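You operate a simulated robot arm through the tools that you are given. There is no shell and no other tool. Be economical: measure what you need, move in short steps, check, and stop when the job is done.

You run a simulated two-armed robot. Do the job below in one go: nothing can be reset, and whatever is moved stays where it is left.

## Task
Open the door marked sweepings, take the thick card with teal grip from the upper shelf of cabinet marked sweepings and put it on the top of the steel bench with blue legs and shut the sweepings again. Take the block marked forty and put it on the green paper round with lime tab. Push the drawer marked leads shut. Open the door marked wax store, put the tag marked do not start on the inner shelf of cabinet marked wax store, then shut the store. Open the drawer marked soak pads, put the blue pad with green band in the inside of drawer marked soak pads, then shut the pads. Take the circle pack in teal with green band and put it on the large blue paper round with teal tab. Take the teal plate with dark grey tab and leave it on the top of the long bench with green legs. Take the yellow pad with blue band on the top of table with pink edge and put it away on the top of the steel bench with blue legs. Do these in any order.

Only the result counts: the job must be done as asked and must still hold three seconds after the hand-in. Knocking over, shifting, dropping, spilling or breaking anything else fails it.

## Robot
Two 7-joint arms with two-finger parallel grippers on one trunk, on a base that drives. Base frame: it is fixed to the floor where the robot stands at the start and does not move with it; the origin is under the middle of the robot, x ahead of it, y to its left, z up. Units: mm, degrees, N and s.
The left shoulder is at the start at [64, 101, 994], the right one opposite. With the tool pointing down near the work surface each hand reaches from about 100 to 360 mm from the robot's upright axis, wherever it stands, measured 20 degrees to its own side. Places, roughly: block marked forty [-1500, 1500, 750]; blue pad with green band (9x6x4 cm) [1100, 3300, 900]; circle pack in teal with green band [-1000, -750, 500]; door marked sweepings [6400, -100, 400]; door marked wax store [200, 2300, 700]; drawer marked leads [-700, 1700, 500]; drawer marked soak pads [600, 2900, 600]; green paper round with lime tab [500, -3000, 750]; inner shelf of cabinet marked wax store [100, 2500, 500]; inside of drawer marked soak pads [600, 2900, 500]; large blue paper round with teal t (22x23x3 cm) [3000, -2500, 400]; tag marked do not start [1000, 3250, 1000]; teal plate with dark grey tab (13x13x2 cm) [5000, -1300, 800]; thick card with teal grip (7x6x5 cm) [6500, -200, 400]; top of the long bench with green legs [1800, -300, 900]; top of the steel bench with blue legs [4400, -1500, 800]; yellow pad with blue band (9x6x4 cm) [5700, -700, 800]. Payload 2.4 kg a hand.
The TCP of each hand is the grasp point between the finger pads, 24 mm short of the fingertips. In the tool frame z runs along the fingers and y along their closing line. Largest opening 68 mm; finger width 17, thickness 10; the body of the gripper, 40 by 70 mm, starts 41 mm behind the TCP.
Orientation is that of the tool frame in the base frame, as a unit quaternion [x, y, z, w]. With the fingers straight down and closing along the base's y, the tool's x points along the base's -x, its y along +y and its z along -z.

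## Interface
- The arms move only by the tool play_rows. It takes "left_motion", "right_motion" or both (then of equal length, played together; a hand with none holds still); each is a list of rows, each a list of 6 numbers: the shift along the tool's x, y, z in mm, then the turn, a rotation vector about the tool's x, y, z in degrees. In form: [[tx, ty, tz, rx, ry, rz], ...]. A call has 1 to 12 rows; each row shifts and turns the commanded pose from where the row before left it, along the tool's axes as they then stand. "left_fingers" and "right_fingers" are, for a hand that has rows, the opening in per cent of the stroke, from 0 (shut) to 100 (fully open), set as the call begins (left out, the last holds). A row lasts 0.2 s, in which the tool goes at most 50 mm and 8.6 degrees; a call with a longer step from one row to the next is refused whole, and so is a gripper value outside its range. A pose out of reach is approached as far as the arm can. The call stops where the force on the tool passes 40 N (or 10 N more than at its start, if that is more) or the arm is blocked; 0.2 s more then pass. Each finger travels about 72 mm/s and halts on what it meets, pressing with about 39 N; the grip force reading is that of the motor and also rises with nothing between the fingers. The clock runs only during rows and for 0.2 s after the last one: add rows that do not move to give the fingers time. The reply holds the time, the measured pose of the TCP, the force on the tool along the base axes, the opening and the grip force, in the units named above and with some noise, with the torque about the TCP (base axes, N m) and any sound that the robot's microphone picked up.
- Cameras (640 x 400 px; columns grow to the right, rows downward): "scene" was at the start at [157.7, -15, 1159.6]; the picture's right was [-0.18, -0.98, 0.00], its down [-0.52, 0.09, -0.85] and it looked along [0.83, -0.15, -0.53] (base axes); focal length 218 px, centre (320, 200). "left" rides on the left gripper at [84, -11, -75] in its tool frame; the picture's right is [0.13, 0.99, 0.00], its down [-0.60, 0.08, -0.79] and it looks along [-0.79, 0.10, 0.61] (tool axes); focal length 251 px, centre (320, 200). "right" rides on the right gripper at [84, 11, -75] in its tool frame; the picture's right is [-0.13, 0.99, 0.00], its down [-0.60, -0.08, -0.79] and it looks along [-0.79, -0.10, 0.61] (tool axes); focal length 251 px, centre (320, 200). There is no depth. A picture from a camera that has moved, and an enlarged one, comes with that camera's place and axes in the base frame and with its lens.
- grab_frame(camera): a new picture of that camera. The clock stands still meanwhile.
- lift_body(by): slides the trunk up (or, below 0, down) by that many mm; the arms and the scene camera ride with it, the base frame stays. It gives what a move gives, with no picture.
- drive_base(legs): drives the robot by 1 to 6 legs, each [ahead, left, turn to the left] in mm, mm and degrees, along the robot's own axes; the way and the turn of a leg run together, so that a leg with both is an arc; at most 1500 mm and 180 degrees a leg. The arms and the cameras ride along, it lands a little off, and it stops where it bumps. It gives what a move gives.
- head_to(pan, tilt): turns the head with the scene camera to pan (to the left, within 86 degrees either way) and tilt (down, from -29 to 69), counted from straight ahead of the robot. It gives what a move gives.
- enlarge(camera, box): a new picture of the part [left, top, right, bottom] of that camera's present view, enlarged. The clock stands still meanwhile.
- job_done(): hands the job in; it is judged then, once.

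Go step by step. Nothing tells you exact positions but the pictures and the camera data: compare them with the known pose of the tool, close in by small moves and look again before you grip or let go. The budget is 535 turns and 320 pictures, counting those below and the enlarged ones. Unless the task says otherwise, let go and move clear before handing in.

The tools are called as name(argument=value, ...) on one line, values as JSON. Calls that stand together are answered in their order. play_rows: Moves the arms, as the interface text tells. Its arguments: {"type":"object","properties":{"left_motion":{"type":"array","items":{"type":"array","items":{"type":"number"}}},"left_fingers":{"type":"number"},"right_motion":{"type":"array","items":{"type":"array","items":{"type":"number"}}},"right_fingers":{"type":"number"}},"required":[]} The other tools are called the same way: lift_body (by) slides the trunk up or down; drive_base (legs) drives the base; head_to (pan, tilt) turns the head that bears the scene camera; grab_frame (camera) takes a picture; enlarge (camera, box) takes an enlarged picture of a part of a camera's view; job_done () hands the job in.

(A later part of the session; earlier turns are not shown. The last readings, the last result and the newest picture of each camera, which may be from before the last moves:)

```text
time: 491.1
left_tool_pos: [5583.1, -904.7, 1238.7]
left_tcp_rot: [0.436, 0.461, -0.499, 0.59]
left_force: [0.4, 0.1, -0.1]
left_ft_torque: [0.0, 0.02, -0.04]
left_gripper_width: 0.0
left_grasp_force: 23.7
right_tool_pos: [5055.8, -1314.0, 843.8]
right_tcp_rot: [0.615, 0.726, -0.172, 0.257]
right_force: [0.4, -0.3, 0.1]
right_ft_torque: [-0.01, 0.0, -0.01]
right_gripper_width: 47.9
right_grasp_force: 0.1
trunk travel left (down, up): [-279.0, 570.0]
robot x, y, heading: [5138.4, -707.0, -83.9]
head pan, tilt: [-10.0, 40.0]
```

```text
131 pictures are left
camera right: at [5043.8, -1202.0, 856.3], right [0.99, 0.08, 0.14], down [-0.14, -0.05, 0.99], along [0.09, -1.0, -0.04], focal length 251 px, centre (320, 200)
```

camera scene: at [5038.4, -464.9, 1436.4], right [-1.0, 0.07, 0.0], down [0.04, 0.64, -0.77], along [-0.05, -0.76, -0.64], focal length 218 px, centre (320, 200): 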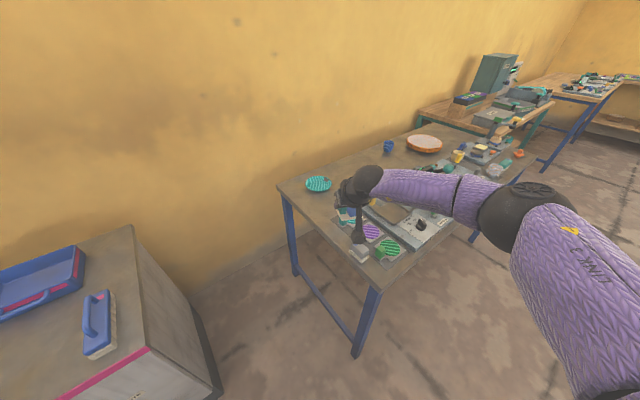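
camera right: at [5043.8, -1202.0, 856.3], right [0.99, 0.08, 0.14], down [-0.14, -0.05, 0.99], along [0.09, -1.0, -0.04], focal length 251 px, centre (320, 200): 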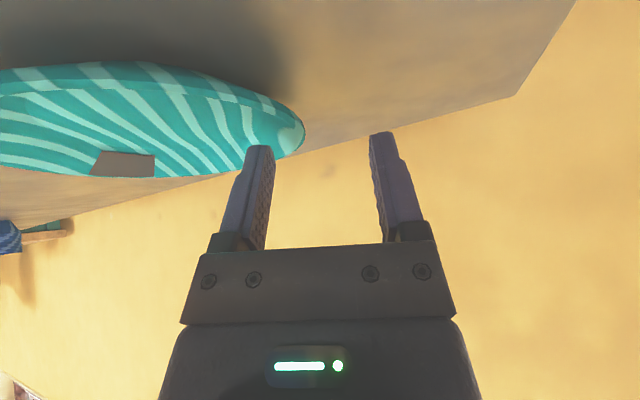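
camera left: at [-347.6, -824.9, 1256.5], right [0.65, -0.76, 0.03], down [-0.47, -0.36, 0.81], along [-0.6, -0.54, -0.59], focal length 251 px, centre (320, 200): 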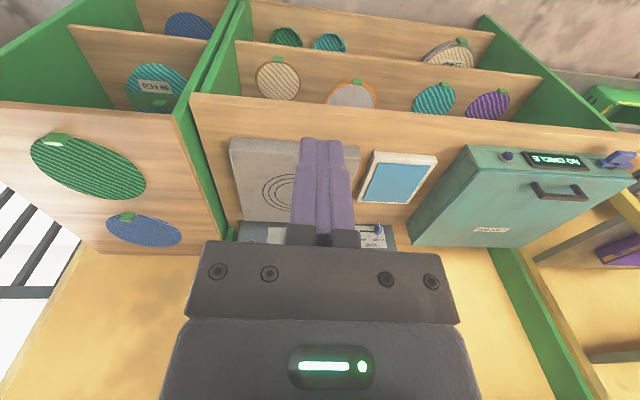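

The rim lies between the fingers. I lower the last 10 mm and close.

lift_body(by=-10)

play_rows(right_motion=[[0, 0, 0, 0, 0, 0], [0, 0, 0, 0, 0, 0], [0, 0, 0, 0, 0, 0], [0, 0, 0, 0, 0, 0], [0, 0, 0, 0, 0, 0]], right_fingers=0)

lift_body(by=25)

grab_frame(camera="right")

```text
time: 491.7
left_tool_pos: [5583.2, -904.7, 1227.7]
left_tcp_rot: [0.437, 0.461, -0.499, 0.589]
left_force: [0.1, -0.7, -1.1]
left_ft_torque: [0.01, 0.01, 0.01]
left_gripper_width: 0.1
left_grasp_force: 23.2
right_tool_pos: [5055.3, -1314.4, 833.6]
right_tcp_rot: [0.615, 0.726, -0.172, 0.257]
right_force: [0.0, 0.1, 0.3]
right_ft_torque: [-0.01, -0.01, 0.01]
right_gripper_width: 47.7
right_grasp_force: 0.1
trunk travel left (down, up): [-269.0, 580.0]
robot x, y, heading: [5132.0, -706.8, -83.8]
head pan, tilt: [-10.0, 40.0]
```

```text
time: 492.9
left_tool_pos: [5584.4, -903.8, 1229.7]
left_tcp_rot: [0.437, 0.46, -0.5, 0.589]
left_force: [0.3, -0.1, 0.1]
left_ft_torque: [0.0, 0.02, 0.0]
left_gripper_width: 0.0
left_grasp_force: 23.4
right_tool_pos: [5056.7, -1313.0, 835.7]
right_tcp_rot: [0.614, 0.726, -0.173, 0.258]
right_force: [1.6, 0.5, 16.0]
right_ft_torque: [-0.13, 0.18, -0.06]
right_gripper_width: 7.8
right_grasp_force: 29.5
trunk travel left (down, up): [-269.0, 580.0]
robot x, y, heading: [5136.3, -705.7, -84.1]
head pan, tilt: [-10.0, 40.0]
```

```text
time: 493.6
left_tool_pos: [5583.5, -903.9, 1253.4]
left_tcp_rot: [0.437, 0.461, -0.5, 0.589]
left_force: [-0.1, 0.4, -0.2]
left_ft_torque: [-0.01, -0.06, -0.01]
left_gripper_width: 0.0
left_grasp_force: 23.3
right_tool_pos: [5056.5, -1313.0, 858.9]
right_tcp_rot: [0.614, 0.727, -0.172, 0.257]
right_force: [1.7, -0.1, 2.8]
right_ft_torque: [-0.05, 0.2, -0.04]
right_gripper_width: 5.5
right_grasp_force: 28.1
trunk travel left (down, up): [-294.0, 555.0]
robot x, y, heading: [5134.7, -707.0, -83.8]
head pan, tilt: [-10.0, 40.0]
```

```text
130 pictures are left
camera right: at [5044.2, -1201.7, 870.9], right [0.99, 0.08, 0.14], down [-0.14, -0.05, 0.99], along [0.09, -1.0, -0.04], focal length 251 px, centre (320, 200)
```

right: 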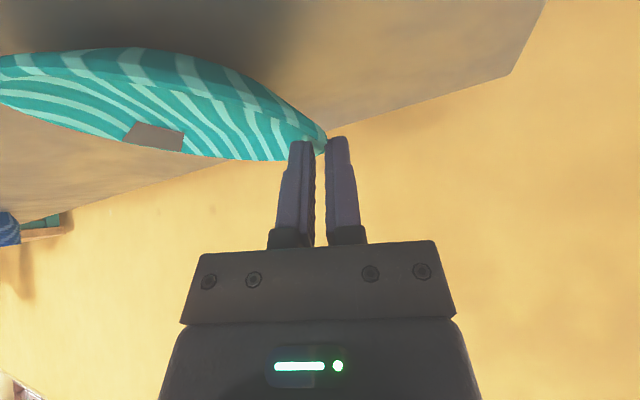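

The grip is only at the rim's very edge. I set it back down, open, go a bit lower and regrip.

lift_body(by=-25)

play_rows(right_motion=[[0, 0, 0, 0, 0, 0], [0, 0, 0, 0, 0, 0], [-3, -4, 3, 0, 0, 0], [3, 0, 4, 0, 0, 0], [0, 0, 0, 0, 0, 0]], right_fingers=60)

grab_frame(camera="right")

```text
time: 494.4
left_tool_pos: [5584.7, -903.9, 1229.4]
left_tcp_rot: [0.436, 0.461, -0.499, 0.59]
left_force: [-0.5, -0.1, -0.3]
left_ft_torque: [-0.02, 0.01, 0.01]
left_gripper_width: 0.0
left_grasp_force: 23.9
right_tool_pos: [5056.3, -1312.4, 834.7]
right_tcp_rot: [0.613, 0.726, -0.173, 0.259]
right_force: [6.2, -3.1, 17.2]
right_ft_torque: [-0.36, 0.08, 0.13]
right_gripper_width: 4.5
right_grasp_force: 28.3
trunk travel left (down, up): [-269.0, 580.0]
robot x, y, heading: [5137.5, -708.3, -83.7]
head pan, tilt: [-10.0, 40.0]
```

```text
time: 495.6
left_tool_pos: [5585.1, -904.0, 1229.5]
left_tcp_rot: [0.437, 0.46, -0.5, 0.589]
left_force: [-0.5, 0.0, -0.2]
left_ft_torque: [-0.01, 0.02, 0.0]
left_gripper_width: 0.1
left_grasp_force: 24.0
right_tool_pos: [5053.7, -1317.0, 829.9]
right_tcp_rot: [0.613, 0.726, -0.174, 0.259]
right_force: [-0.1, -1.8, 17.2]
right_ft_torque: [-0.23, 0.39, 0.02]
right_gripper_width: 40.6
right_grasp_force: 0.2
trunk travel left (down, up): [-269.0, 580.0]
robot x, y, heading: [5131.8, -703.3, -83.8]
head pan, tilt: [-10.0, 40.0]
```

```text
129 pictures are left
camera right: at [5041.1, -1206.0, 841.6], right [0.99, 0.08, 0.14], down [-0.14, -0.05, 0.99], along [0.09, -1.0, -0.03], focal length 251 px, centre (320, 200)
```

right: 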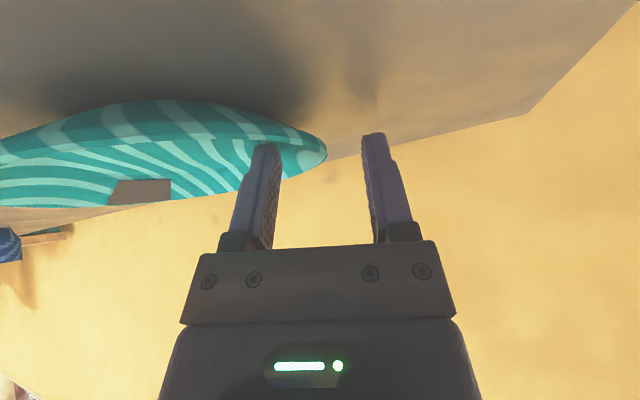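

play_rows(right_motion=[[-0.5, 0, -1, 0, 0, 0], [0, 0, 0, 0, 0, 0], [0, 0, 0, 0, 0, 0], [0, 0, 0, 0, 0, 0], [0, 0, 0, 0, 0, 0]], right_fingers=0)

lift_body(by=25)

grab_frame(camera="right")

```text
time: 496.8
left_tool_pos: [5583.3, -902.1, 1229.2]
left_tcp_rot: [0.437, 0.46, -0.5, 0.589]
left_force: [-0.7, 1.0, -0.8]
left_ft_torque: [0.0, 0.01, -0.01]
left_gripper_width: 0.1
left_grasp_force: 23.4
right_tool_pos: [5053.7, -1315.9, 830.2]
right_tcp_rot: [0.613, 0.726, -0.173, 0.259]
right_force: [0.3, 3.4, 23.2]
right_ft_torque: [-0.24, 0.31, -0.04]
right_gripper_width: 13.8
right_grasp_force: 33.5
trunk travel left (down, up): [-269.0, 580.0]
robot x, y, heading: [5135.1, -705.7, -83.7]
head pan, tilt: [-10.0, 40.0]
```

```text
time: 497.5
left_tool_pos: [5583.7, -904.3, 1253.6]
left_tcp_rot: [0.437, 0.461, -0.5, 0.589]
left_force: [0.1, 0.7, 0.7]
left_ft_torque: [0.01, 0.0, -0.01]
left_gripper_width: 0.0
left_grasp_force: 23.5
right_tool_pos: [5053.1, -1316.6, 853.9]
right_tcp_rot: [0.614, 0.726, -0.173, 0.258]
right_force: [0.9, 1.0, 3.4]
right_ft_torque: [-0.03, 0.24, -0.13]
right_gripper_width: 7.0
right_grasp_force: 28.7
trunk travel left (down, up): [-294.0, 555.0]
robot x, y, heading: [5133.5, -704.8, -84.1]
head pan, tilt: [-10.0, 40.0]
```

```text
128 pictures are left
camera right: at [5041.2, -1204.7, 866.3], right [0.99, 0.08, 0.14], down [-0.14, -0.05, 0.99], along [0.09, -1.0, -0.04], focal length 251 px, centre (320, 200)
```

right: 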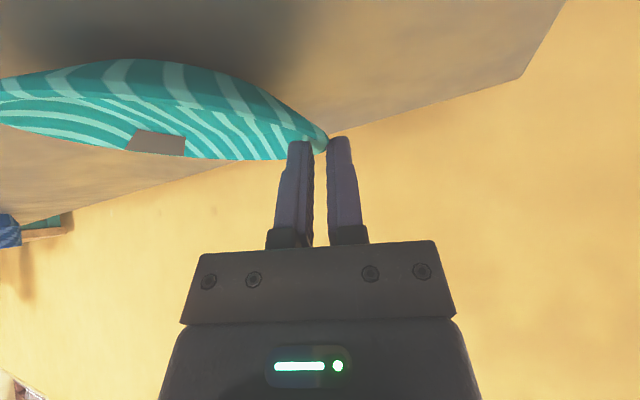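

The wall is slanted, so pinching sideways slips. I'll instead pinch the near rim with the fingers turned 90°, so they close across the slanted wall. I release, raise, reposition and rotate.

lift_body(by=-24)

play_rows(right_motion=[[0, 0, 0, 0, 0, 0], [0, 0, 0, 0, 0, 0], [0, 0, 0, 0, 0, 0]], right_fingers=60)

lift_body(by=90)

drive_base(legs=[[-90, -65, 0]])

play_rows(right_motion=[[0, 0, 0, 0, 0, 8.2], [0, 0, 0, 0, 0, 8.2], [0, 0, 0, 0, 0, 8.2], [0, 0, 0, 0, 0, 8.2], [0, 0, 0, 0, 0, 8.2], [0, 0, 0, 0, 0, 8.2], [0, 0, 0, 0, 0, 8.2], [0, 0, 0, 0, 0, 8.2], [0, 0, 0, 0, 0, 8.2], [0, 0, 0, 0, 0, 8.2], [0, 0, 0, 0, 0, 8], [0, 0, 0, 0, 0, 0]])

grab_frame(camera="right")

enlarge(camera="scene", box=[270, 140, 430, 270])

```text
time: 498.2
left_tool_pos: [5585.5, -901.5, 1229.6]
left_tcp_rot: [0.436, 0.461, -0.5, 0.59]
left_force: [-0.4, 0.1, -0.2]
left_ft_torque: [0.02, -0.01, -0.02]
left_gripper_width: 0.0
left_grasp_force: 23.4
right_tool_pos: [5055.4, -1317.0, 833.4]
right_tcp_rot: [0.612, 0.726, -0.175, 0.261]
right_force: [11.0, -2.1, 21.4]
right_ft_torque: [-0.36, 0.03, 0.2]
right_gripper_width: 7.5
right_grasp_force: 30.2
trunk travel left (down, up): [-270.0, 579.0]
robot x, y, heading: [5136.6, -704.7, -84.0]
head pan, tilt: [-10.0, 40.0]
```

```text
time: 499.0
left_tool_pos: [5584.5, -905.9, 1228.6]
left_tcp_rot: [0.437, 0.46, -0.5, 0.59]
left_force: [-0.7, 0.1, -0.7]
left_ft_torque: [0.02, -0.02, -0.01]
left_gripper_width: 0.1
left_grasp_force: 23.5
right_tool_pos: [5052.3, -1316.2, 830.4]
right_tcp_rot: [0.614, 0.726, -0.173, 0.258]
right_force: [0.1, -1.1, -0.1]
right_ft_torque: [0.0, 0.02, -0.02]
right_gripper_width: 40.9
right_grasp_force: 0.0
trunk travel left (down, up): [-270.0, 579.0]
robot x, y, heading: [5132.3, -705.0, -83.9]
head pan, tilt: [-10.0, 40.0]
```

```text
time: 500.2
left_tool_pos: [5584.3, -904.5, 1318.6]
left_tcp_rot: [0.437, 0.46, -0.5, 0.589]
left_force: [0.6, 0.2, 1.0]
left_ft_torque: [0.03, 0.02, -0.04]
left_gripper_width: 0.0
left_grasp_force: 23.6
right_tool_pos: [5051.9, -1316.8, 939.0]
right_tcp_rot: [0.61, 0.722, -0.184, 0.269]
right_force: [0.0, 0.6, 1.3]
right_ft_torque: [-0.01, 0.01, 0.01]
right_gripper_width: 40.6
right_grasp_force: 0.1
trunk travel left (down, up): [-360.0, 489.0]
robot x, y, heading: [5130.7, -707.4, -83.8]
head pan, tilt: [-10.0, 40.0]
```

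```text
time: 501.4
left_tool_pos: [5508.8, -820.9, 1321.0]
left_tcp_rot: [0.437, 0.46, -0.5, 0.589]
left_force: [0.0, 0.6, -0.2]
left_ft_torque: [0.01, -0.03, 0.01]
left_gripper_width: 0.0
left_grasp_force: 23.8
right_tool_pos: [4977.1, -1231.9, 938.8]
right_tcp_rot: [0.61, 0.722, -0.185, 0.27]
right_force: [0.0, 0.0, -0.5]
right_ft_torque: [-0.01, 0.0, 0.0]
right_gripper_width: 40.8
right_grasp_force: 0.0
trunk travel left (down, up): [-360.0, 489.0]
robot x, y, heading: [5059.8, -621.8, -84.0]
head pan, tilt: [-10.0, 40.0]
```

```text
time: 504.0
left_tool_pos: [5510.0, -821.9, 1319.8]
left_tcp_rot: [0.438, 0.46, -0.501, 0.589]
left_force: [-0.1, -0.2, 0.0]
left_ft_torque: [0.0, 0.01, 0.0]
left_gripper_width: 0.0
left_grasp_force: 24.1
right_tool_pos: [4978.6, -1233.1, 939.8]
right_tcp_rot: [0.943, 0.078, 0.061, 0.319]
right_force: [0.1, 0.3, 0.1]
right_ft_torque: [-0.01, -0.01, -0.02]
right_gripper_width: 40.8
right_grasp_force: 0.0
trunk travel left (down, up): [-360.0, 489.0]
robot x, y, heading: [5063.4, -622.0, -83.7]
head pan, tilt: [-10.0, 40.0]
```

```text
127 pictures are left
camera right: at [5048.4, -1180.7, 1010.6], right [-0.02, -0.8, 0.6], down [-0.73, 0.42, 0.54], along [-0.68, -0.43, -0.59], focal length 251 px, centre (320, 200)
```

right: 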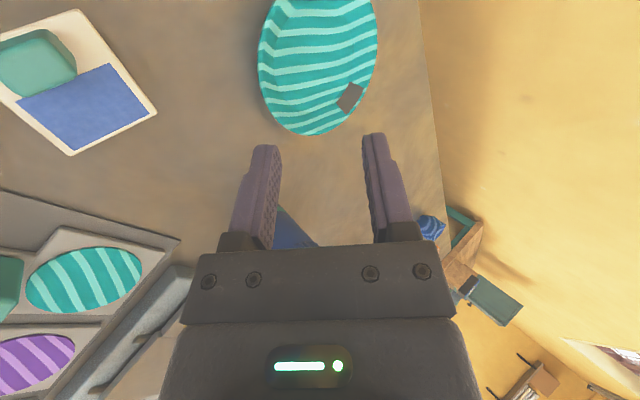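

```text
3.08 times, centred on (350, 205) of scene
camera zoom: at [5058.7, -744.1, 1299.5], right [-1.0, 0.07, 0.0], down [0.04, 0.64, -0.77], along [-0.05, -0.76, -0.64], focal length 671 px, centre (228, 185)
```

zoom: 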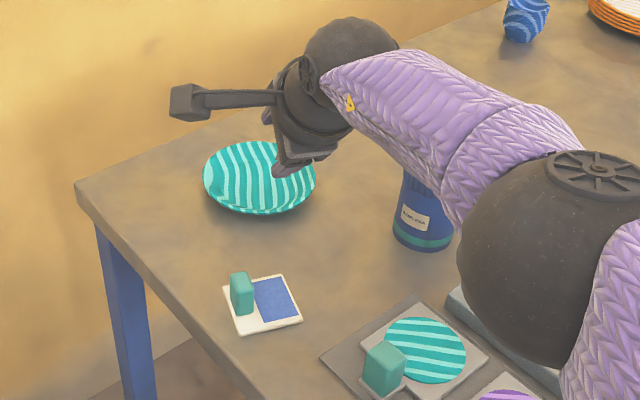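

The plate's near rim is about (4990,-1266). I set a narrow opening, line up along the finger direction above the rim, and check.

play_rows(right_motion=[[0.6, -9.2, -7.1, 0, 0, 0], [0, 0, 0, 0, 0, 0], [0, 0, 0, 0, 0, 0]], right_fingers=32)

lift_body(by=-58)

grab_frame(camera="right")

```text
time: 504.8
left_tool_pos: [5510.1, -821.6, 1320.3]
left_tcp_rot: [0.438, 0.46, -0.5, 0.588]
left_force: [1.1, -0.2, -0.5]
left_ft_torque: [0.01, 0.0, 0.02]
left_gripper_width: 0.0
left_grasp_force: 23.6
right_tool_pos: [4976.6, -1219.9, 939.7]
right_tcp_rot: [0.942, 0.078, 0.06, 0.32]
right_force: [0.7, 0.4, 0.4]
right_ft_torque: [0.01, 0.03, -0.02]
right_gripper_width: 21.8
right_grasp_force: 0.0
trunk travel left (down, up): [-360.0, 489.0]
robot x, y, heading: [5061.5, -623.7, -83.8]
head pan, tilt: [-10.0, 40.0]
```

```text
time: 505.8
left_tool_pos: [5509.5, -822.2, 1261.5]
left_tcp_rot: [0.437, 0.46, -0.5, 0.589]
left_force: [-0.9, -0.6, 0.1]
left_ft_torque: [-0.02, -0.02, -0.04]
left_gripper_width: 0.0
left_grasp_force: 23.2
right_tool_pos: [4975.0, -1219.6, 882.6]
right_tcp_rot: [0.942, 0.079, 0.061, 0.322]
right_force: [0.3, -0.7, 0.3]
right_ft_torque: [0.02, -0.01, -0.01]
right_gripper_width: 22.0
right_grasp_force: 0.0
trunk travel left (down, up): [-302.0, 547.0]
robot x, y, heading: [5060.3, -623.2, -83.7]
head pan, tilt: [-10.0, 40.0]
```

```text
125 pictures are left
camera right: at [5046.8, -1168.9, 952.7], right [-0.02, -0.8, 0.6], down [-0.73, 0.42, 0.54], along [-0.68, -0.43, -0.59], focal length 251 px, centre (320, 200)
```

right: 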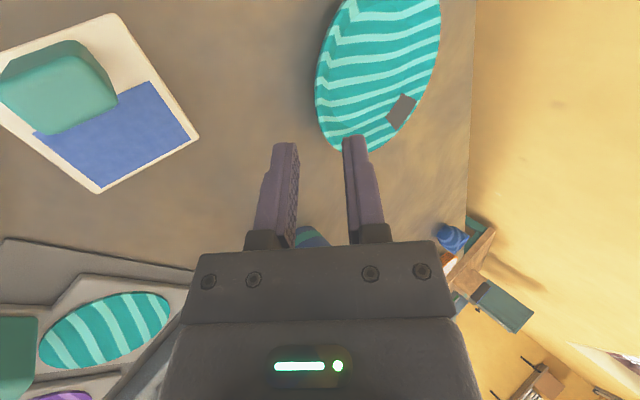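

play_rows(right_motion=[[3.5, 0, 15, 0, 0, 0], [0, 0, 15, 0, 0, 0], [0, 0, 12, 0, 0, 0], [0, 0, 0, 0, 0, 0]])

grab_frame(camera="right")

```text
time: 506.8
left_tool_pos: [5508.9, -821.7, 1260.8]
left_tcp_rot: [0.438, 0.46, -0.5, 0.589]
left_force: [-0.2, -0.4, 0.3]
left_ft_torque: [0.01, -0.01, 0.03]
left_gripper_width: 0.1
left_grasp_force: 23.9
right_tool_pos: [4983.6, -1234.2, 856.1]
right_tcp_rot: [0.942, 0.079, 0.06, 0.321]
right_force: [0.2, -0.1, 0.5]
right_ft_torque: [-0.04, -0.03, -0.02]
right_gripper_width: 22.1
right_grasp_force: 0.1
right hand out of reach, approached as far as the arm can: row 2, 3
trunk travel left (down, up): [-302.0, 547.0]
robot x, y, heading: [5064.0, -620.6, -83.7]
head pan, tilt: [-10.0, 40.0]
```

```text
124 pictures are left
camera right: at [5055.0, -1183.1, 927.3], right [-0.02, -0.8, 0.6], down [-0.73, 0.42, 0.54], along [-0.68, -0.43, -0.59], focal length 251 px, centre (320, 200)
```

right: 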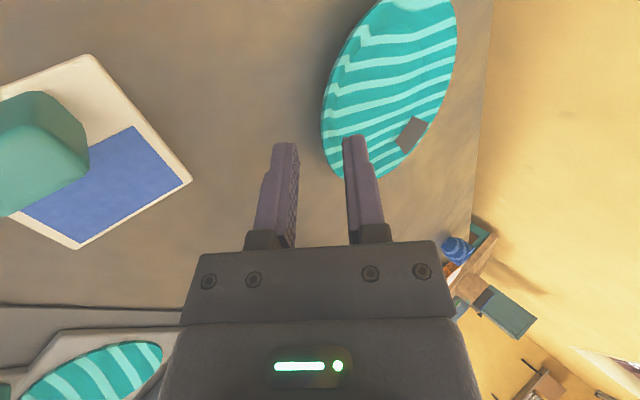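

drive_base(legs=[[19, 4, 0]])

lift_body(by=-12)

grab_frame(camera="right")

```text
time: 507.6
left_tool_pos: [5515.3, -840.9, 1261.0]
left_tcp_rot: [0.438, 0.46, -0.5, 0.588]
left_force: [0.3, -0.6, -0.3]
left_ft_torque: [0.0, 0.0, 0.02]
left_gripper_width: 0.2
left_grasp_force: 24.0
right_tool_pos: [4990.0, -1254.4, 856.1]
right_tcp_rot: [0.942, 0.079, 0.06, 0.321]
right_force: [0.5, -0.4, 0.3]
right_ft_torque: [-0.01, 0.03, -0.03]
right_gripper_width: 21.9
right_grasp_force: 0.1
trunk travel left (down, up): [-302.0, 547.0]
robot x, y, heading: [5067.9, -641.0, -83.7]
head pan, tilt: [-10.0, 40.0]
```

```text
time: 508.2
left_tool_pos: [5515.1, -839.7, 1250.6]
left_tcp_rot: [0.438, 0.46, -0.501, 0.589]
left_force: [-0.1, 0.1, -0.2]
left_ft_torque: [-0.01, 0.01, -0.01]
left_gripper_width: 0.1
left_grasp_force: 23.4
right_tool_pos: [4990.4, -1253.1, 844.6]
right_tcp_rot: [0.942, 0.078, 0.06, 0.322]
right_force: [0.0, -0.2, 0.0]
right_ft_torque: [0.02, 0.02, 0.0]
right_gripper_width: 21.7
right_grasp_force: 0.0
trunk travel left (down, up): [-290.0, 559.0]
robot x, y, heading: [5063.1, -639.8, -83.8]
head pan, tilt: [-10.0, 40.0]
```

```text
123 pictures are left
camera right: at [5061.1, -1201.6, 915.4], right [-0.02, -0.8, 0.6], down [-0.73, 0.42, 0.54], along [-0.68, -0.43, -0.59], focal length 251 px, centre (320, 200)
```

right: 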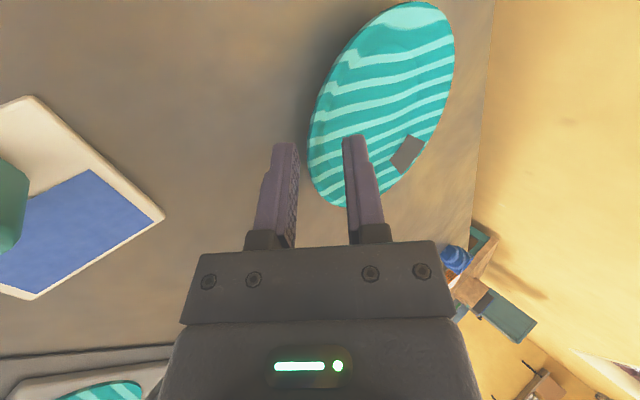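

lift_body(by=-9)

play_rows(right_motion=[[0, 0, 0, 0, 0, 0], [0, 0, 0, 0, 0, 0], [0, 0, 0, 0, 0, 0], [0, 0, 0, 0, 0, 0]], right_fingers=0)

lift_body(by=40)

grab_frame(camera="right")

```text
time: 508.8
left_tool_pos: [5515.8, -839.9, 1240.5]
left_tcp_rot: [0.437, 0.46, -0.5, 0.589]
left_force: [-0.2, 0.1, 0.0]
left_ft_torque: [-0.01, 0.01, 0.0]
left_gripper_width: 0.2
left_grasp_force: 23.6
right_tool_pos: [4990.2, -1252.9, 835.6]
right_tcp_rot: [0.942, 0.078, 0.06, 0.32]
right_force: [0.4, -0.1, -0.4]
right_ft_torque: [0.02, 0.0, -0.01]
right_gripper_width: 21.5
right_grasp_force: 0.1
trunk travel left (down, up): [-281.0, 568.0]
robot x, y, heading: [5062.6, -641.6, -84.0]
head pan, tilt: [-10.0, 40.0]
```

```text
time: 509.8
left_tool_pos: [5516.0, -839.7, 1240.7]
left_tcp_rot: [0.437, 0.46, -0.5, 0.589]
left_force: [0.3, 0.2, 0.1]
left_ft_torque: [-0.01, -0.03, -0.01]
left_gripper_width: 0.1
left_grasp_force: 23.7
right_tool_pos: [4989.8, -1253.6, 835.5]
right_tcp_rot: [0.942, 0.079, 0.059, 0.321]
right_force: [-0.2, 0.7, 3.9]
right_ft_torque: [-0.09, -0.06, 0.04]
right_gripper_width: 1.6
right_grasp_force: 26.1
trunk travel left (down, up): [-281.0, 568.0]
robot x, y, heading: [5068.2, -644.1, -84.0]
head pan, tilt: [-10.0, 40.0]
```

```text
time: 510.6
left_tool_pos: [5515.6, -841.9, 1280.8]
left_tcp_rot: [0.438, 0.461, -0.5, 0.588]
left_force: [0.9, 0.6, -0.1]
left_ft_torque: [0.03, 0.01, -0.02]
left_gripper_width: 0.2
left_grasp_force: 23.4
right_tool_pos: [4989.8, -1252.6, 878.2]
right_tcp_rot: [0.941, 0.078, 0.06, 0.324]
right_force: [0.1, 0.2, -0.4]
right_ft_torque: [0.01, 0.0, -0.02]
right_gripper_width: 0.8
right_grasp_force: 25.2
trunk travel left (down, up): [-321.0, 528.0]
robot x, y, heading: [5068.2, -643.4, -84.3]
head pan, tilt: [-10.0, 40.0]
```

```text
122 pictures are left
camera right: at [5061.1, -1200.5, 949.1], right [-0.02, -0.8, 0.6], down [-0.73, 0.42, 0.54], along [-0.68, -0.43, -0.59], focal length 251 px, centre (320, 200)
```

right: 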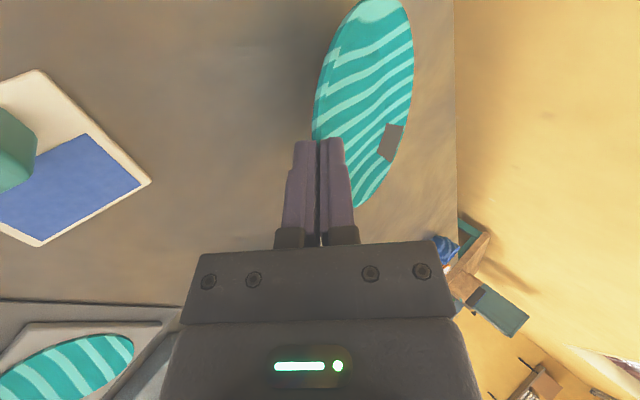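

The pinch was too shallow and slipped off. I steepen the fingers by ~18° for a deeper pinch and re-locate the plate.

play_rows(right_motion=[[0, 0, -10, 6, 0, 0], [0, 0, 0, 6, 0, 0], [0, 0, 0, 6, 0, 0], [0, 0, 0, 0, 0, 0], [0, 0, 0, 0, 0, 0]], right_fingers=34)

enlarge(camera="scene", box=[270, 140, 400, 250])

grab_frame(camera="right")

```text
time: 511.8
left_tool_pos: [5514.7, -840.8, 1280.5]
left_tcp_rot: [0.437, 0.461, -0.5, 0.589]
left_force: [-0.8, 0.6, -0.4]
left_ft_torque: [0.0, -0.02, 0.0]
left_gripper_width: 0.0
left_grasp_force: 23.7
right_tool_pos: [4988.1, -1209.9, 877.0]
right_tcp_rot: [0.98, 0.087, 0.047, 0.172]
right_force: [-0.2, 0.2, -0.1]
right_ft_torque: [0.01, 0.02, -0.02]
right_gripper_width: 23.5
right_grasp_force: 0.1
right hand out of reach, approached as far as the arm can: row 1, 2, 3
trunk travel left (down, up): [-321.0, 528.0]
robot x, y, heading: [5064.0, -644.1, -84.1]
head pan, tilt: [-10.0, 40.0]
```

```text
3.64 times, centred on (335, 195) of scene
camera zoom: at [5065.4, -769.5, 1260.2], right [-1.0, 0.07, 0.0], down [0.04, 0.64, -0.77], along [-0.05, -0.76, -0.64], focal length 793 px, centre (266, 218)
```

zoom: 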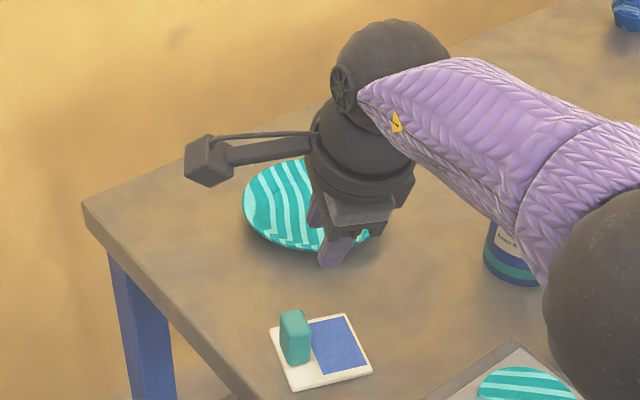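

```text
120 pictures are left
camera right: at [5063.6, -1179.3, 957.5], right [0.03, -0.94, 0.33], down [-0.7, 0.22, 0.68], along [-0.71, -0.25, -0.65], focal length 251 px, centre (320, 200)
```

right: 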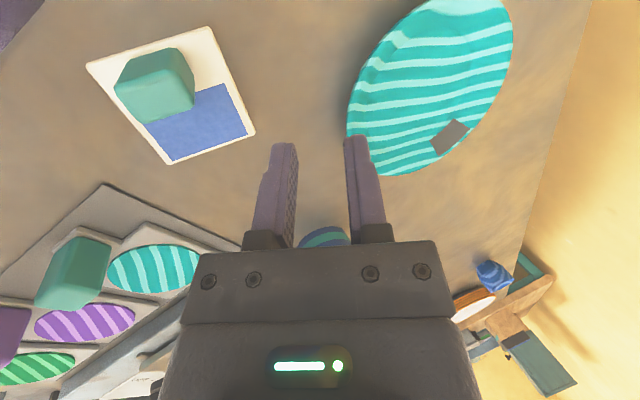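

drive_base(legs=[[39, 0, 0]])

lift_body(by=-34)

grab_frame(camera="right")

```text
time: 512.7
left_tool_pos: [5519.1, -879.2, 1279.4]
left_tcp_rot: [0.437, 0.46, -0.5, 0.589]
left_force: [-0.6, -0.4, 0.0]
left_ft_torque: [0.0, -0.01, -0.01]
left_gripper_width: 0.0
left_grasp_force: 23.7
right_tool_pos: [4992.5, -1248.6, 877.5]
right_tcp_rot: [0.98, 0.086, 0.047, 0.173]
right_force: [-0.5, 1.0, 0.7]
right_ft_torque: [-0.04, -0.01, 0.0]
right_gripper_width: 23.2
right_grasp_force: 0.1
trunk travel left (down, up): [-321.0, 528.0]
robot x, y, heading: [5074.9, -678.2, -83.8]
head pan, tilt: [-10.0, 40.0]
```

```text
time: 513.4
left_tool_pos: [5520.3, -879.6, 1247.3]
left_tcp_rot: [0.438, 0.46, -0.5, 0.589]
left_force: [-0.2, 0.4, 0.3]
left_ft_torque: [0.0, 0.02, -0.02]
left_gripper_width: 0.0
left_grasp_force: 23.4
right_tool_pos: [4992.5, -1248.1, 844.5]
right_tcp_rot: [0.98, 0.087, 0.048, 0.173]
right_force: [0.6, 0.4, -0.1]
right_ft_torque: [-0.04, 0.01, -0.03]
right_gripper_width: 23.0
right_grasp_force: 0.1
trunk travel left (down, up): [-287.0, 562.0]
robot x, y, heading: [5067.6, -680.0, -84.1]
head pan, tilt: [-10.0, 40.0]
```

```text
119 pictures are left
camera right: at [5067.8, -1217.7, 923.6], right [0.03, -0.94, 0.34], down [-0.7, 0.22, 0.68], along [-0.71, -0.25, -0.65], focal length 251 px, centre (320, 200)
```

right: 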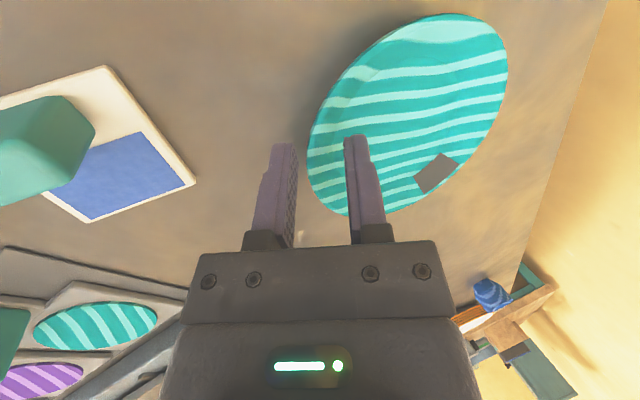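

lift_body(by=-13)

play_rows(right_motion=[[0, 0, 0, 0, 0, 0], [0, 0, 0, 0, 0, 0], [0, 0, 0, 0, 0, 0], [0, 0, 0, 0, 0, 0]], right_fingers=0)

lift_body(by=15)

grab_frame(camera="right")

```text
time: 514.0
left_tool_pos: [5521.0, -880.7, 1234.0]
left_tcp_rot: [0.438, 0.46, -0.5, 0.588]
left_force: [-0.4, -0.3, 0.1]
left_ft_torque: [-0.02, 0.02, 0.02]
left_gripper_width: 0.1
left_grasp_force: 23.1
right_tool_pos: [4992.6, -1247.6, 830.8]
right_tcp_rot: [0.98, 0.088, 0.048, 0.172]
right_force: [0.7, 0.4, -0.9]
right_ft_torque: [-0.03, 0.01, 0.0]
right_gripper_width: 23.1
right_grasp_force: 0.0
trunk travel left (down, up): [-274.0, 575.0]
robot x, y, heading: [5070.9, -682.0, -83.9]
head pan, tilt: [-10.0, 40.0]
```

```text
time: 515.0
left_tool_pos: [5520.3, -878.5, 1234.2]
left_tcp_rot: [0.438, 0.46, -0.5, 0.589]
left_force: [-0.2, -0.7, 0.4]
left_ft_torque: [0.01, 0.02, -0.02]
left_gripper_width: 0.0
left_grasp_force: 23.1
right_tool_pos: [4994.2, -1247.5, 831.2]
right_tcp_rot: [0.98, 0.086, 0.047, 0.174]
right_force: [-1.6, -2.6, 11.5]
right_ft_torque: [-0.52, -0.25, -0.13]
right_gripper_width: 7.3
right_grasp_force: 29.4
trunk travel left (down, up): [-274.0, 575.0]
robot x, y, heading: [5071.6, -679.5, -83.9]
head pan, tilt: [-10.0, 40.0]
```

```text
time: 515.7
left_tool_pos: [5520.2, -878.1, 1248.9]
left_tcp_rot: [0.437, 0.46, -0.5, 0.589]
left_force: [-0.1, 0.3, -0.1]
left_ft_torque: [0.01, -0.01, 0.01]
left_gripper_width: 0.4
left_grasp_force: 23.4
right_tool_pos: [4992.1, -1248.7, 847.7]
right_tcp_rot: [0.98, 0.086, 0.046, 0.172]
right_force: [-1.6, 2.3, 5.7]
right_ft_torque: [-0.36, -0.01, -0.06]
right_gripper_width: 4.1
right_grasp_force: 27.4
trunk travel left (down, up): [-289.0, 560.0]
robot x, y, heading: [5068.4, -681.5, -83.9]
head pan, tilt: [-10.0, 40.0]
```

```text
118 pictures are left
camera right: at [5067.2, -1217.2, 925.8], right [0.03, -0.94, 0.34], down [-0.7, 0.22, 0.68], along [-0.71, -0.25, -0.65], focal length 251 px, centre (320, 200)
```

right: 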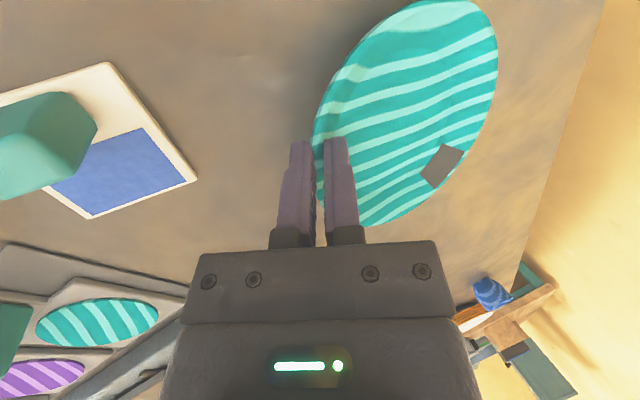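

lift_body(by=40)

grab_frame(camera="right")

```text
time: 516.5
left_tool_pos: [5520.5, -880.1, 1287.9]
left_tcp_rot: [0.437, 0.462, -0.499, 0.589]
left_force: [-0.2, 0.4, 0.4]
left_ft_torque: [-0.01, 0.03, 0.0]
left_gripper_width: 0.3
left_grasp_force: 23.4
right_tool_pos: [4993.5, -1247.2, 885.2]
right_tcp_rot: [0.98, 0.087, 0.047, 0.172]
right_force: [-0.5, 0.3, 0.6]
right_ft_torque: [-0.01, -0.01, -0.01]
right_gripper_width: 1.3
right_grasp_force: 26.5
trunk travel left (down, up): [-329.0, 520.0]
robot x, y, heading: [5071.5, -677.9, -83.7]
head pan, tilt: [-10.0, 40.0]
```

```text
117 pictures are left
camera right: at [5067.9, -1217.9, 965.0], right [0.03, -0.94, 0.33], down [-0.7, 0.22, 0.68], along [-0.71, -0.25, -0.65], focal length 251 px, centre (320, 200)
```

right: 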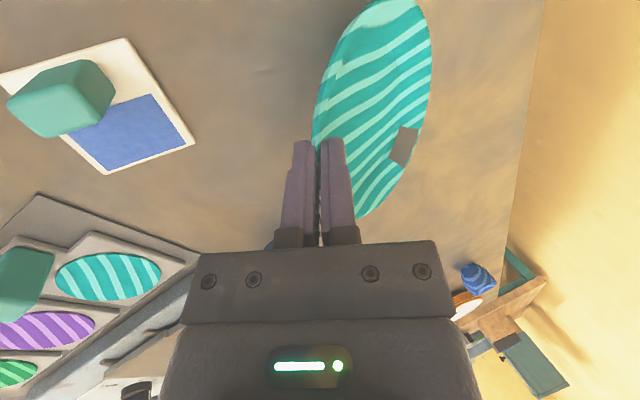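

enlarge(camera="scene", box=[270, 140, 400, 250])

```text
3.64 times, centred on (335, 195) of scene
camera zoom: at [5069.5, -806.8, 1268.2], right [-1.0, 0.07, 0.0], down [0.04, 0.64, -0.77], along [-0.05, -0.76, -0.64], focal length 793 px, centre (266, 218)
```

zoom: 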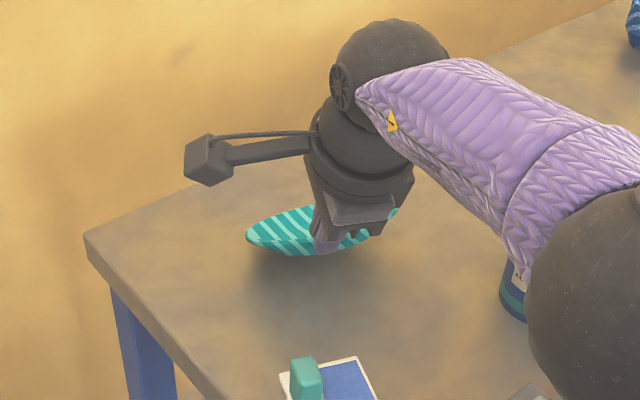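

The plate is held by its rim wall (tilted in the grip). I raise it and carry it carefully around to the west end of the long bench.

lift_body(by=160)

drive_base(legs=[[-350, 0, 0], [0, -700, 0], [0, 0, 117.5], [-860, -90, 0], [-860, -90, 0]])

grab_frame(camera="right")

```text
time: 518.3
left_tool_pos: [5519.6, -879.6, 1448.9]
left_tcp_rot: [0.437, 0.46, -0.5, 0.589]
left_force: [0.0, -0.1, 0.0]
left_ft_torque: [-0.02, 0.0, -0.02]
left_gripper_width: 0.0
left_grasp_force: 23.9
right_tool_pos: [4992.5, -1244.8, 1076.9]
right_tcp_rot: [0.975, 0.087, 0.048, 0.2]
right_force: [-0.4, 0.1, -0.7]
right_ft_torque: [0.0, 0.0, 0.01]
right_gripper_width: 1.3
right_grasp_force: 25.8
trunk travel left (down, up): [-489.0, 360.0]
robot x, y, heading: [5066.8, -680.2, -84.0]
head pan, tilt: [-10.0, 40.0]
```

```text
time: 537.3
left_tool_pos: [2976.1, -1035.2, 1448.5]
left_tcp_rot: [-0.171, 0.612, 0.249, 0.731]
left_force: [0.4, -0.6, 0.0]
left_ft_torque: [0.01, 0.01, -0.03]
left_gripper_width: 0.0
left_grasp_force: 24.1
right_tool_pos: [3548.3, -1326.1, 1076.7]
right_tcp_rot: [0.425, 0.881, 0.196, 0.062]
right_force: [0.6, 0.0, 0.3]
right_ft_torque: [-0.01, -0.02, 0.0]
right_gripper_width: 1.1
right_grasp_force: 26.0
trunk travel left (down, up): [-489.0, 360.0]
robot x, y, heading: [3013.4, -1525.6, 34.3]
head pan, tilt: [-10.0, 40.0]
```

```text
115 pictures are left
camera right: at [3481.4, -1276.9, 1154.6], right [0.8, 0.46, 0.39], down [0.11, -0.74, 0.66], along [0.59, -0.49, -0.64], focal length 251 px, centre (320, 200)
```

right: 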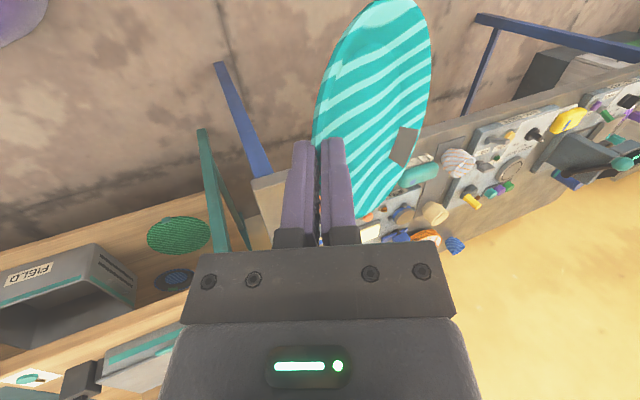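

Plate still held. I continue west around to the long bench's west end.

drive_base(legs=[[-702, 225, 0], [-833, 191, 0], [-307, 1000, 0]])

head_to(pan=0, tilt=30)

grab_frame(camera="scene")

```text
time: 550.4
left_tool_pos: [666.0, -901.5, 1447.9]
left_tcp_rot: [-0.167, 0.613, 0.244, 0.733]
left_force: [-0.6, -1.0, 0.1]
left_ft_torque: [0.03, 0.01, 0.01]
left_gripper_width: 0.0
left_grasp_force: 24.2
right_tool_pos: [1234.5, -1199.8, 1076.3]
right_tcp_rot: [0.429, 0.88, 0.195, 0.063]
right_force: [-0.4, 0.3, -0.2]
right_ft_torque: [-0.01, -0.03, 0.01]
right_gripper_width: 1.4
right_grasp_force: 25.7
trunk travel left (down, up): [-489.0, 360.0]
robot x, y, heading: [697.8, -1390.5, 33.7]
head pan, tilt: [-10.0, 40.0]
```

```text
time: 551.1
left_tool_pos: [666.6, -903.1, 1447.6]
left_tcp_rot: [-0.167, 0.612, 0.245, 0.733]
left_force: [-1.0, 0.2, 0.0]
left_ft_torque: [0.02, -0.05, -0.02]
left_gripper_width: 0.0
left_grasp_force: 23.5
right_tool_pos: [1235.4, -1199.4, 1075.8]
right_tcp_rot: [0.43, 0.879, 0.196, 0.063]
right_force: [0.5, 0.2, -0.8]
right_ft_torque: [-0.01, 0.03, 0.04]
right_gripper_width: 1.3
right_grasp_force: 25.8
trunk travel left (down, up): [-489.0, 360.0]
robot x, y, heading: [696.5, -1390.2, 33.5]
head pan, tilt: [0.0, 30.0]
```

```text
114 pictures are left
camera scene: at [790.6, -1329.6, 1444.6], right [0.55, -0.83, 0.0], down [-0.42, -0.28, -0.87], along [0.72, 0.48, -0.5], focal length 218 px, centre (320, 200)
```

scene: 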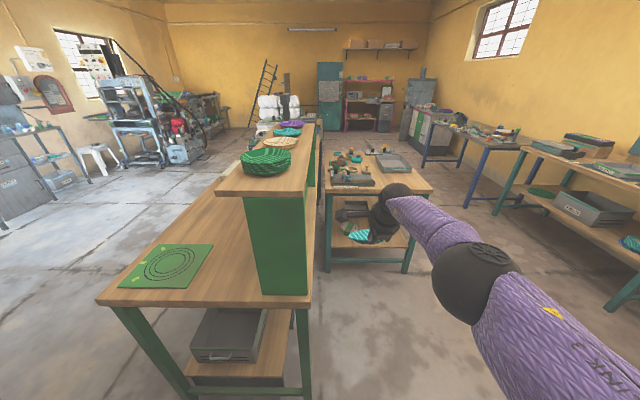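

The bench's west end is in view: a green mat and free wood between it and the shelf panel. I back off, slide left, then approach so the plate lands at about (1033,-779).

drive_base(legs=[[-350, 0, 0], [0, 458, 0], [250, 0, 0]])

grab_frame(camera="scene")

grab_frame(camera="right")

```text
time: 557.2
left_tool_pos: [326.2, -572.2, 1448.5]
left_tcp_rot: [-0.169, 0.612, 0.247, 0.732]
left_force: [0.0, 0.4, 0.6]
left_ft_torque: [0.01, 0.0, -0.03]
left_gripper_width: 0.1
left_grasp_force: 23.7
right_tool_pos: [894.2, -865.5, 1076.6]
right_tcp_rot: [0.427, 0.881, 0.196, 0.062]
right_force: [0.5, -0.6, 0.1]
right_ft_torque: [-0.02, -0.01, 0.01]
right_gripper_width: 1.5
right_grasp_force: 26.2
trunk travel left (down, up): [-489.0, 360.0]
robot x, y, heading: [358.5, -1060.2, 33.9]
head pan, tilt: [0.0, 30.0]
```

```text
113 pictures are left
camera scene: at [452.2, -997.9, 1444.6], right [0.56, -0.83, 0.0], down [-0.42, -0.28, -0.87], along [0.72, 0.48, -0.5], focal length 218 px, centre (320, 200)
```

scene: 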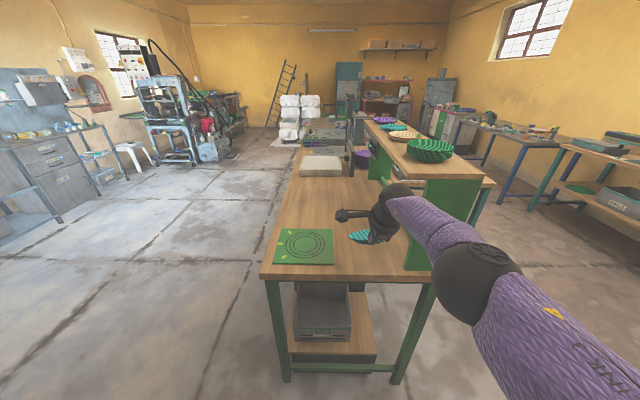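

```text
112 pictures are left
camera right: at [829.7, -816.5, 1154.1], right [0.8, 0.45, 0.39], down [0.1, -0.74, 0.66], along [0.59, -0.49, -0.64], focal length 251 px, centre (320, 200)
```

right: 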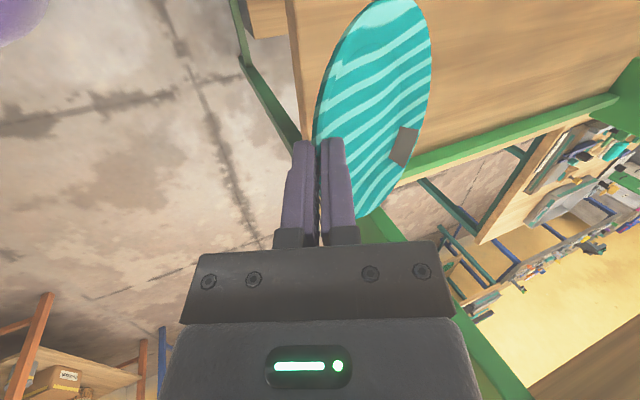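

The bench top is at z≈850 (mat at (957,-581)). I move over the free spot and lower.

drive_base(legs=[[138, 27, 0]])

lift_body(by=-130)

grab_frame(camera="scene")

grab_frame(camera="right")

```text
time: 558.5
left_tool_pos: [426.2, -471.7, 1448.3]
left_tcp_rot: [-0.169, 0.613, 0.246, 0.732]
left_force: [-0.5, 0.0, 0.3]
left_ft_torque: [0.0, -0.03, 0.01]
left_gripper_width: 0.1
left_grasp_force: 24.3
right_tool_pos: [995.4, -767.1, 1075.6]
right_tcp_rot: [0.429, 0.88, 0.195, 0.063]
right_force: [-0.2, 1.2, -0.4]
right_ft_torque: [-0.01, 0.0, 0.0]
right_gripper_width: 1.3
right_grasp_force: 25.8
trunk travel left (down, up): [-489.0, 360.0]
robot x, y, heading: [459.9, -959.9, 34.1]
head pan, tilt: [0.0, 30.0]
```

```text
time: 560.1
left_tool_pos: [424.4, -473.2, 1318.3]
left_tcp_rot: [-0.17, 0.612, 0.248, 0.732]
left_force: [-0.9, -0.4, 0.9]
left_ft_torque: [-0.02, -0.02, 0.03]
left_gripper_width: 0.0
left_grasp_force: 23.5
right_tool_pos: [994.1, -767.8, 947.0]
right_tcp_rot: [0.428, 0.88, 0.195, 0.062]
right_force: [0.3, -0.4, -0.2]
right_ft_torque: [0.0, 0.01, -0.02]
right_gripper_width: 1.5
right_grasp_force: 25.8
trunk travel left (down, up): [-359.0, 490.0]
robot x, y, heading: [457.5, -960.0, 34.2]
head pan, tilt: [0.0, 30.0]
```

```text
111 pictures are left
camera scene: at [564.5, -890.3, 1314.0], right [0.56, -0.83, 0.0], down [-0.41, -0.28, -0.87], along [0.72, 0.48, -0.5], focal length 218 px, centre (320, 200)
```

scene: 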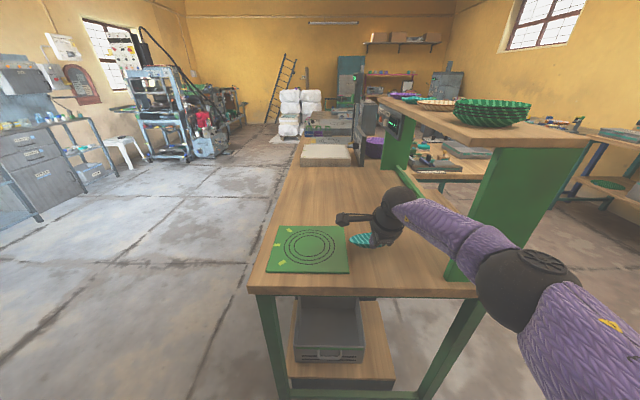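

```text
110 pictures are left
camera right: at [928.6, -718.2, 1024.8], right [0.8, 0.45, 0.39], down [0.1, -0.74, 0.66], along [0.59, -0.49, -0.64], focal length 251 px, centre (320, 200)
```

right: 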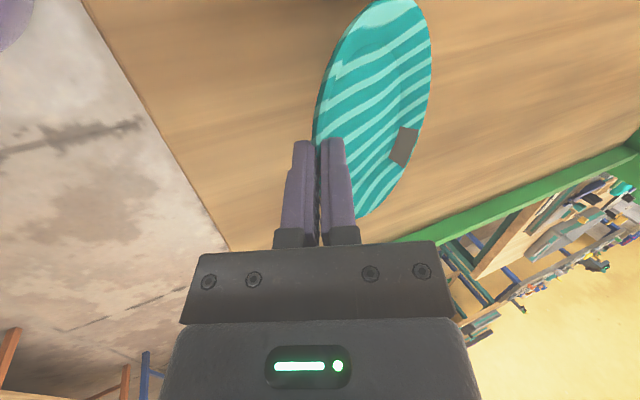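

lift_body(by=-35)

lift_body(by=-20)

grab_frame(camera="right")

```text
time: 560.9
left_tool_pos: [423.8, -473.3, 1283.8]
left_tcp_rot: [-0.168, 0.612, 0.247, 0.733]
left_force: [-0.2, -0.1, 0.0]
left_ft_torque: [-0.02, -0.03, 0.01]
left_gripper_width: 0.0
left_grasp_force: 23.7
right_tool_pos: [994.7, -767.4, 912.2]
right_tcp_rot: [0.428, 0.88, 0.197, 0.063]
right_force: [1.8, -0.6, 3.1]
right_ft_torque: [0.23, -0.37, -0.08]
right_gripper_width: 3.3
right_grasp_force: 27.3
trunk travel left (down, up): [-324.0, 525.0]
robot x, y, heading: [464.1, -965.7, 34.1]
head pan, tilt: [0.0, 30.0]
```

```text
time: 561.6
left_tool_pos: [423.3, -472.8, 1264.1]
left_tcp_rot: [-0.169, 0.611, 0.248, 0.732]
left_force: [0.3, -0.2, -0.1]
left_ft_torque: [0.01, -0.01, 0.02]
left_gripper_width: 0.0
left_grasp_force: 23.4
right_tool_pos: [995.0, -767.1, 892.7]
right_tcp_rot: [0.428, 0.88, 0.197, 0.062]
right_force: [-1.1, -1.7, 9.7]
right_ft_torque: [0.47, -0.19, 0.02]
right_gripper_width: 6.5
right_grasp_force: 28.6
trunk travel left (down, up): [-304.0, 545.0]
robot x, y, heading: [459.9, -960.2, 33.9]
head pan, tilt: [0.0, 30.0]
```

```text
109 pictures are left
camera right: at [927.7, -718.2, 970.3], right [0.8, 0.45, 0.39], down [0.1, -0.75, 0.66], along [0.59, -0.49, -0.64], focal length 251 px, centre (320, 200)
```

right: 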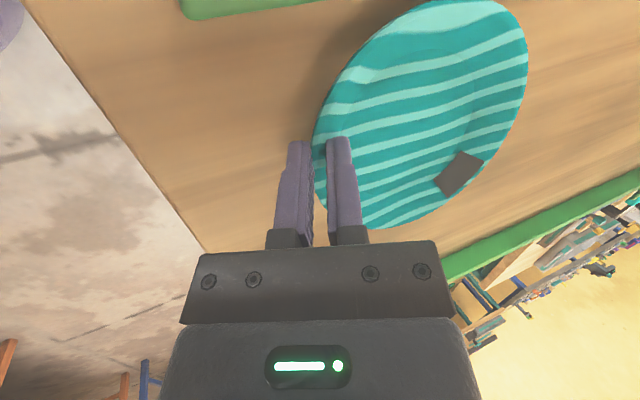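

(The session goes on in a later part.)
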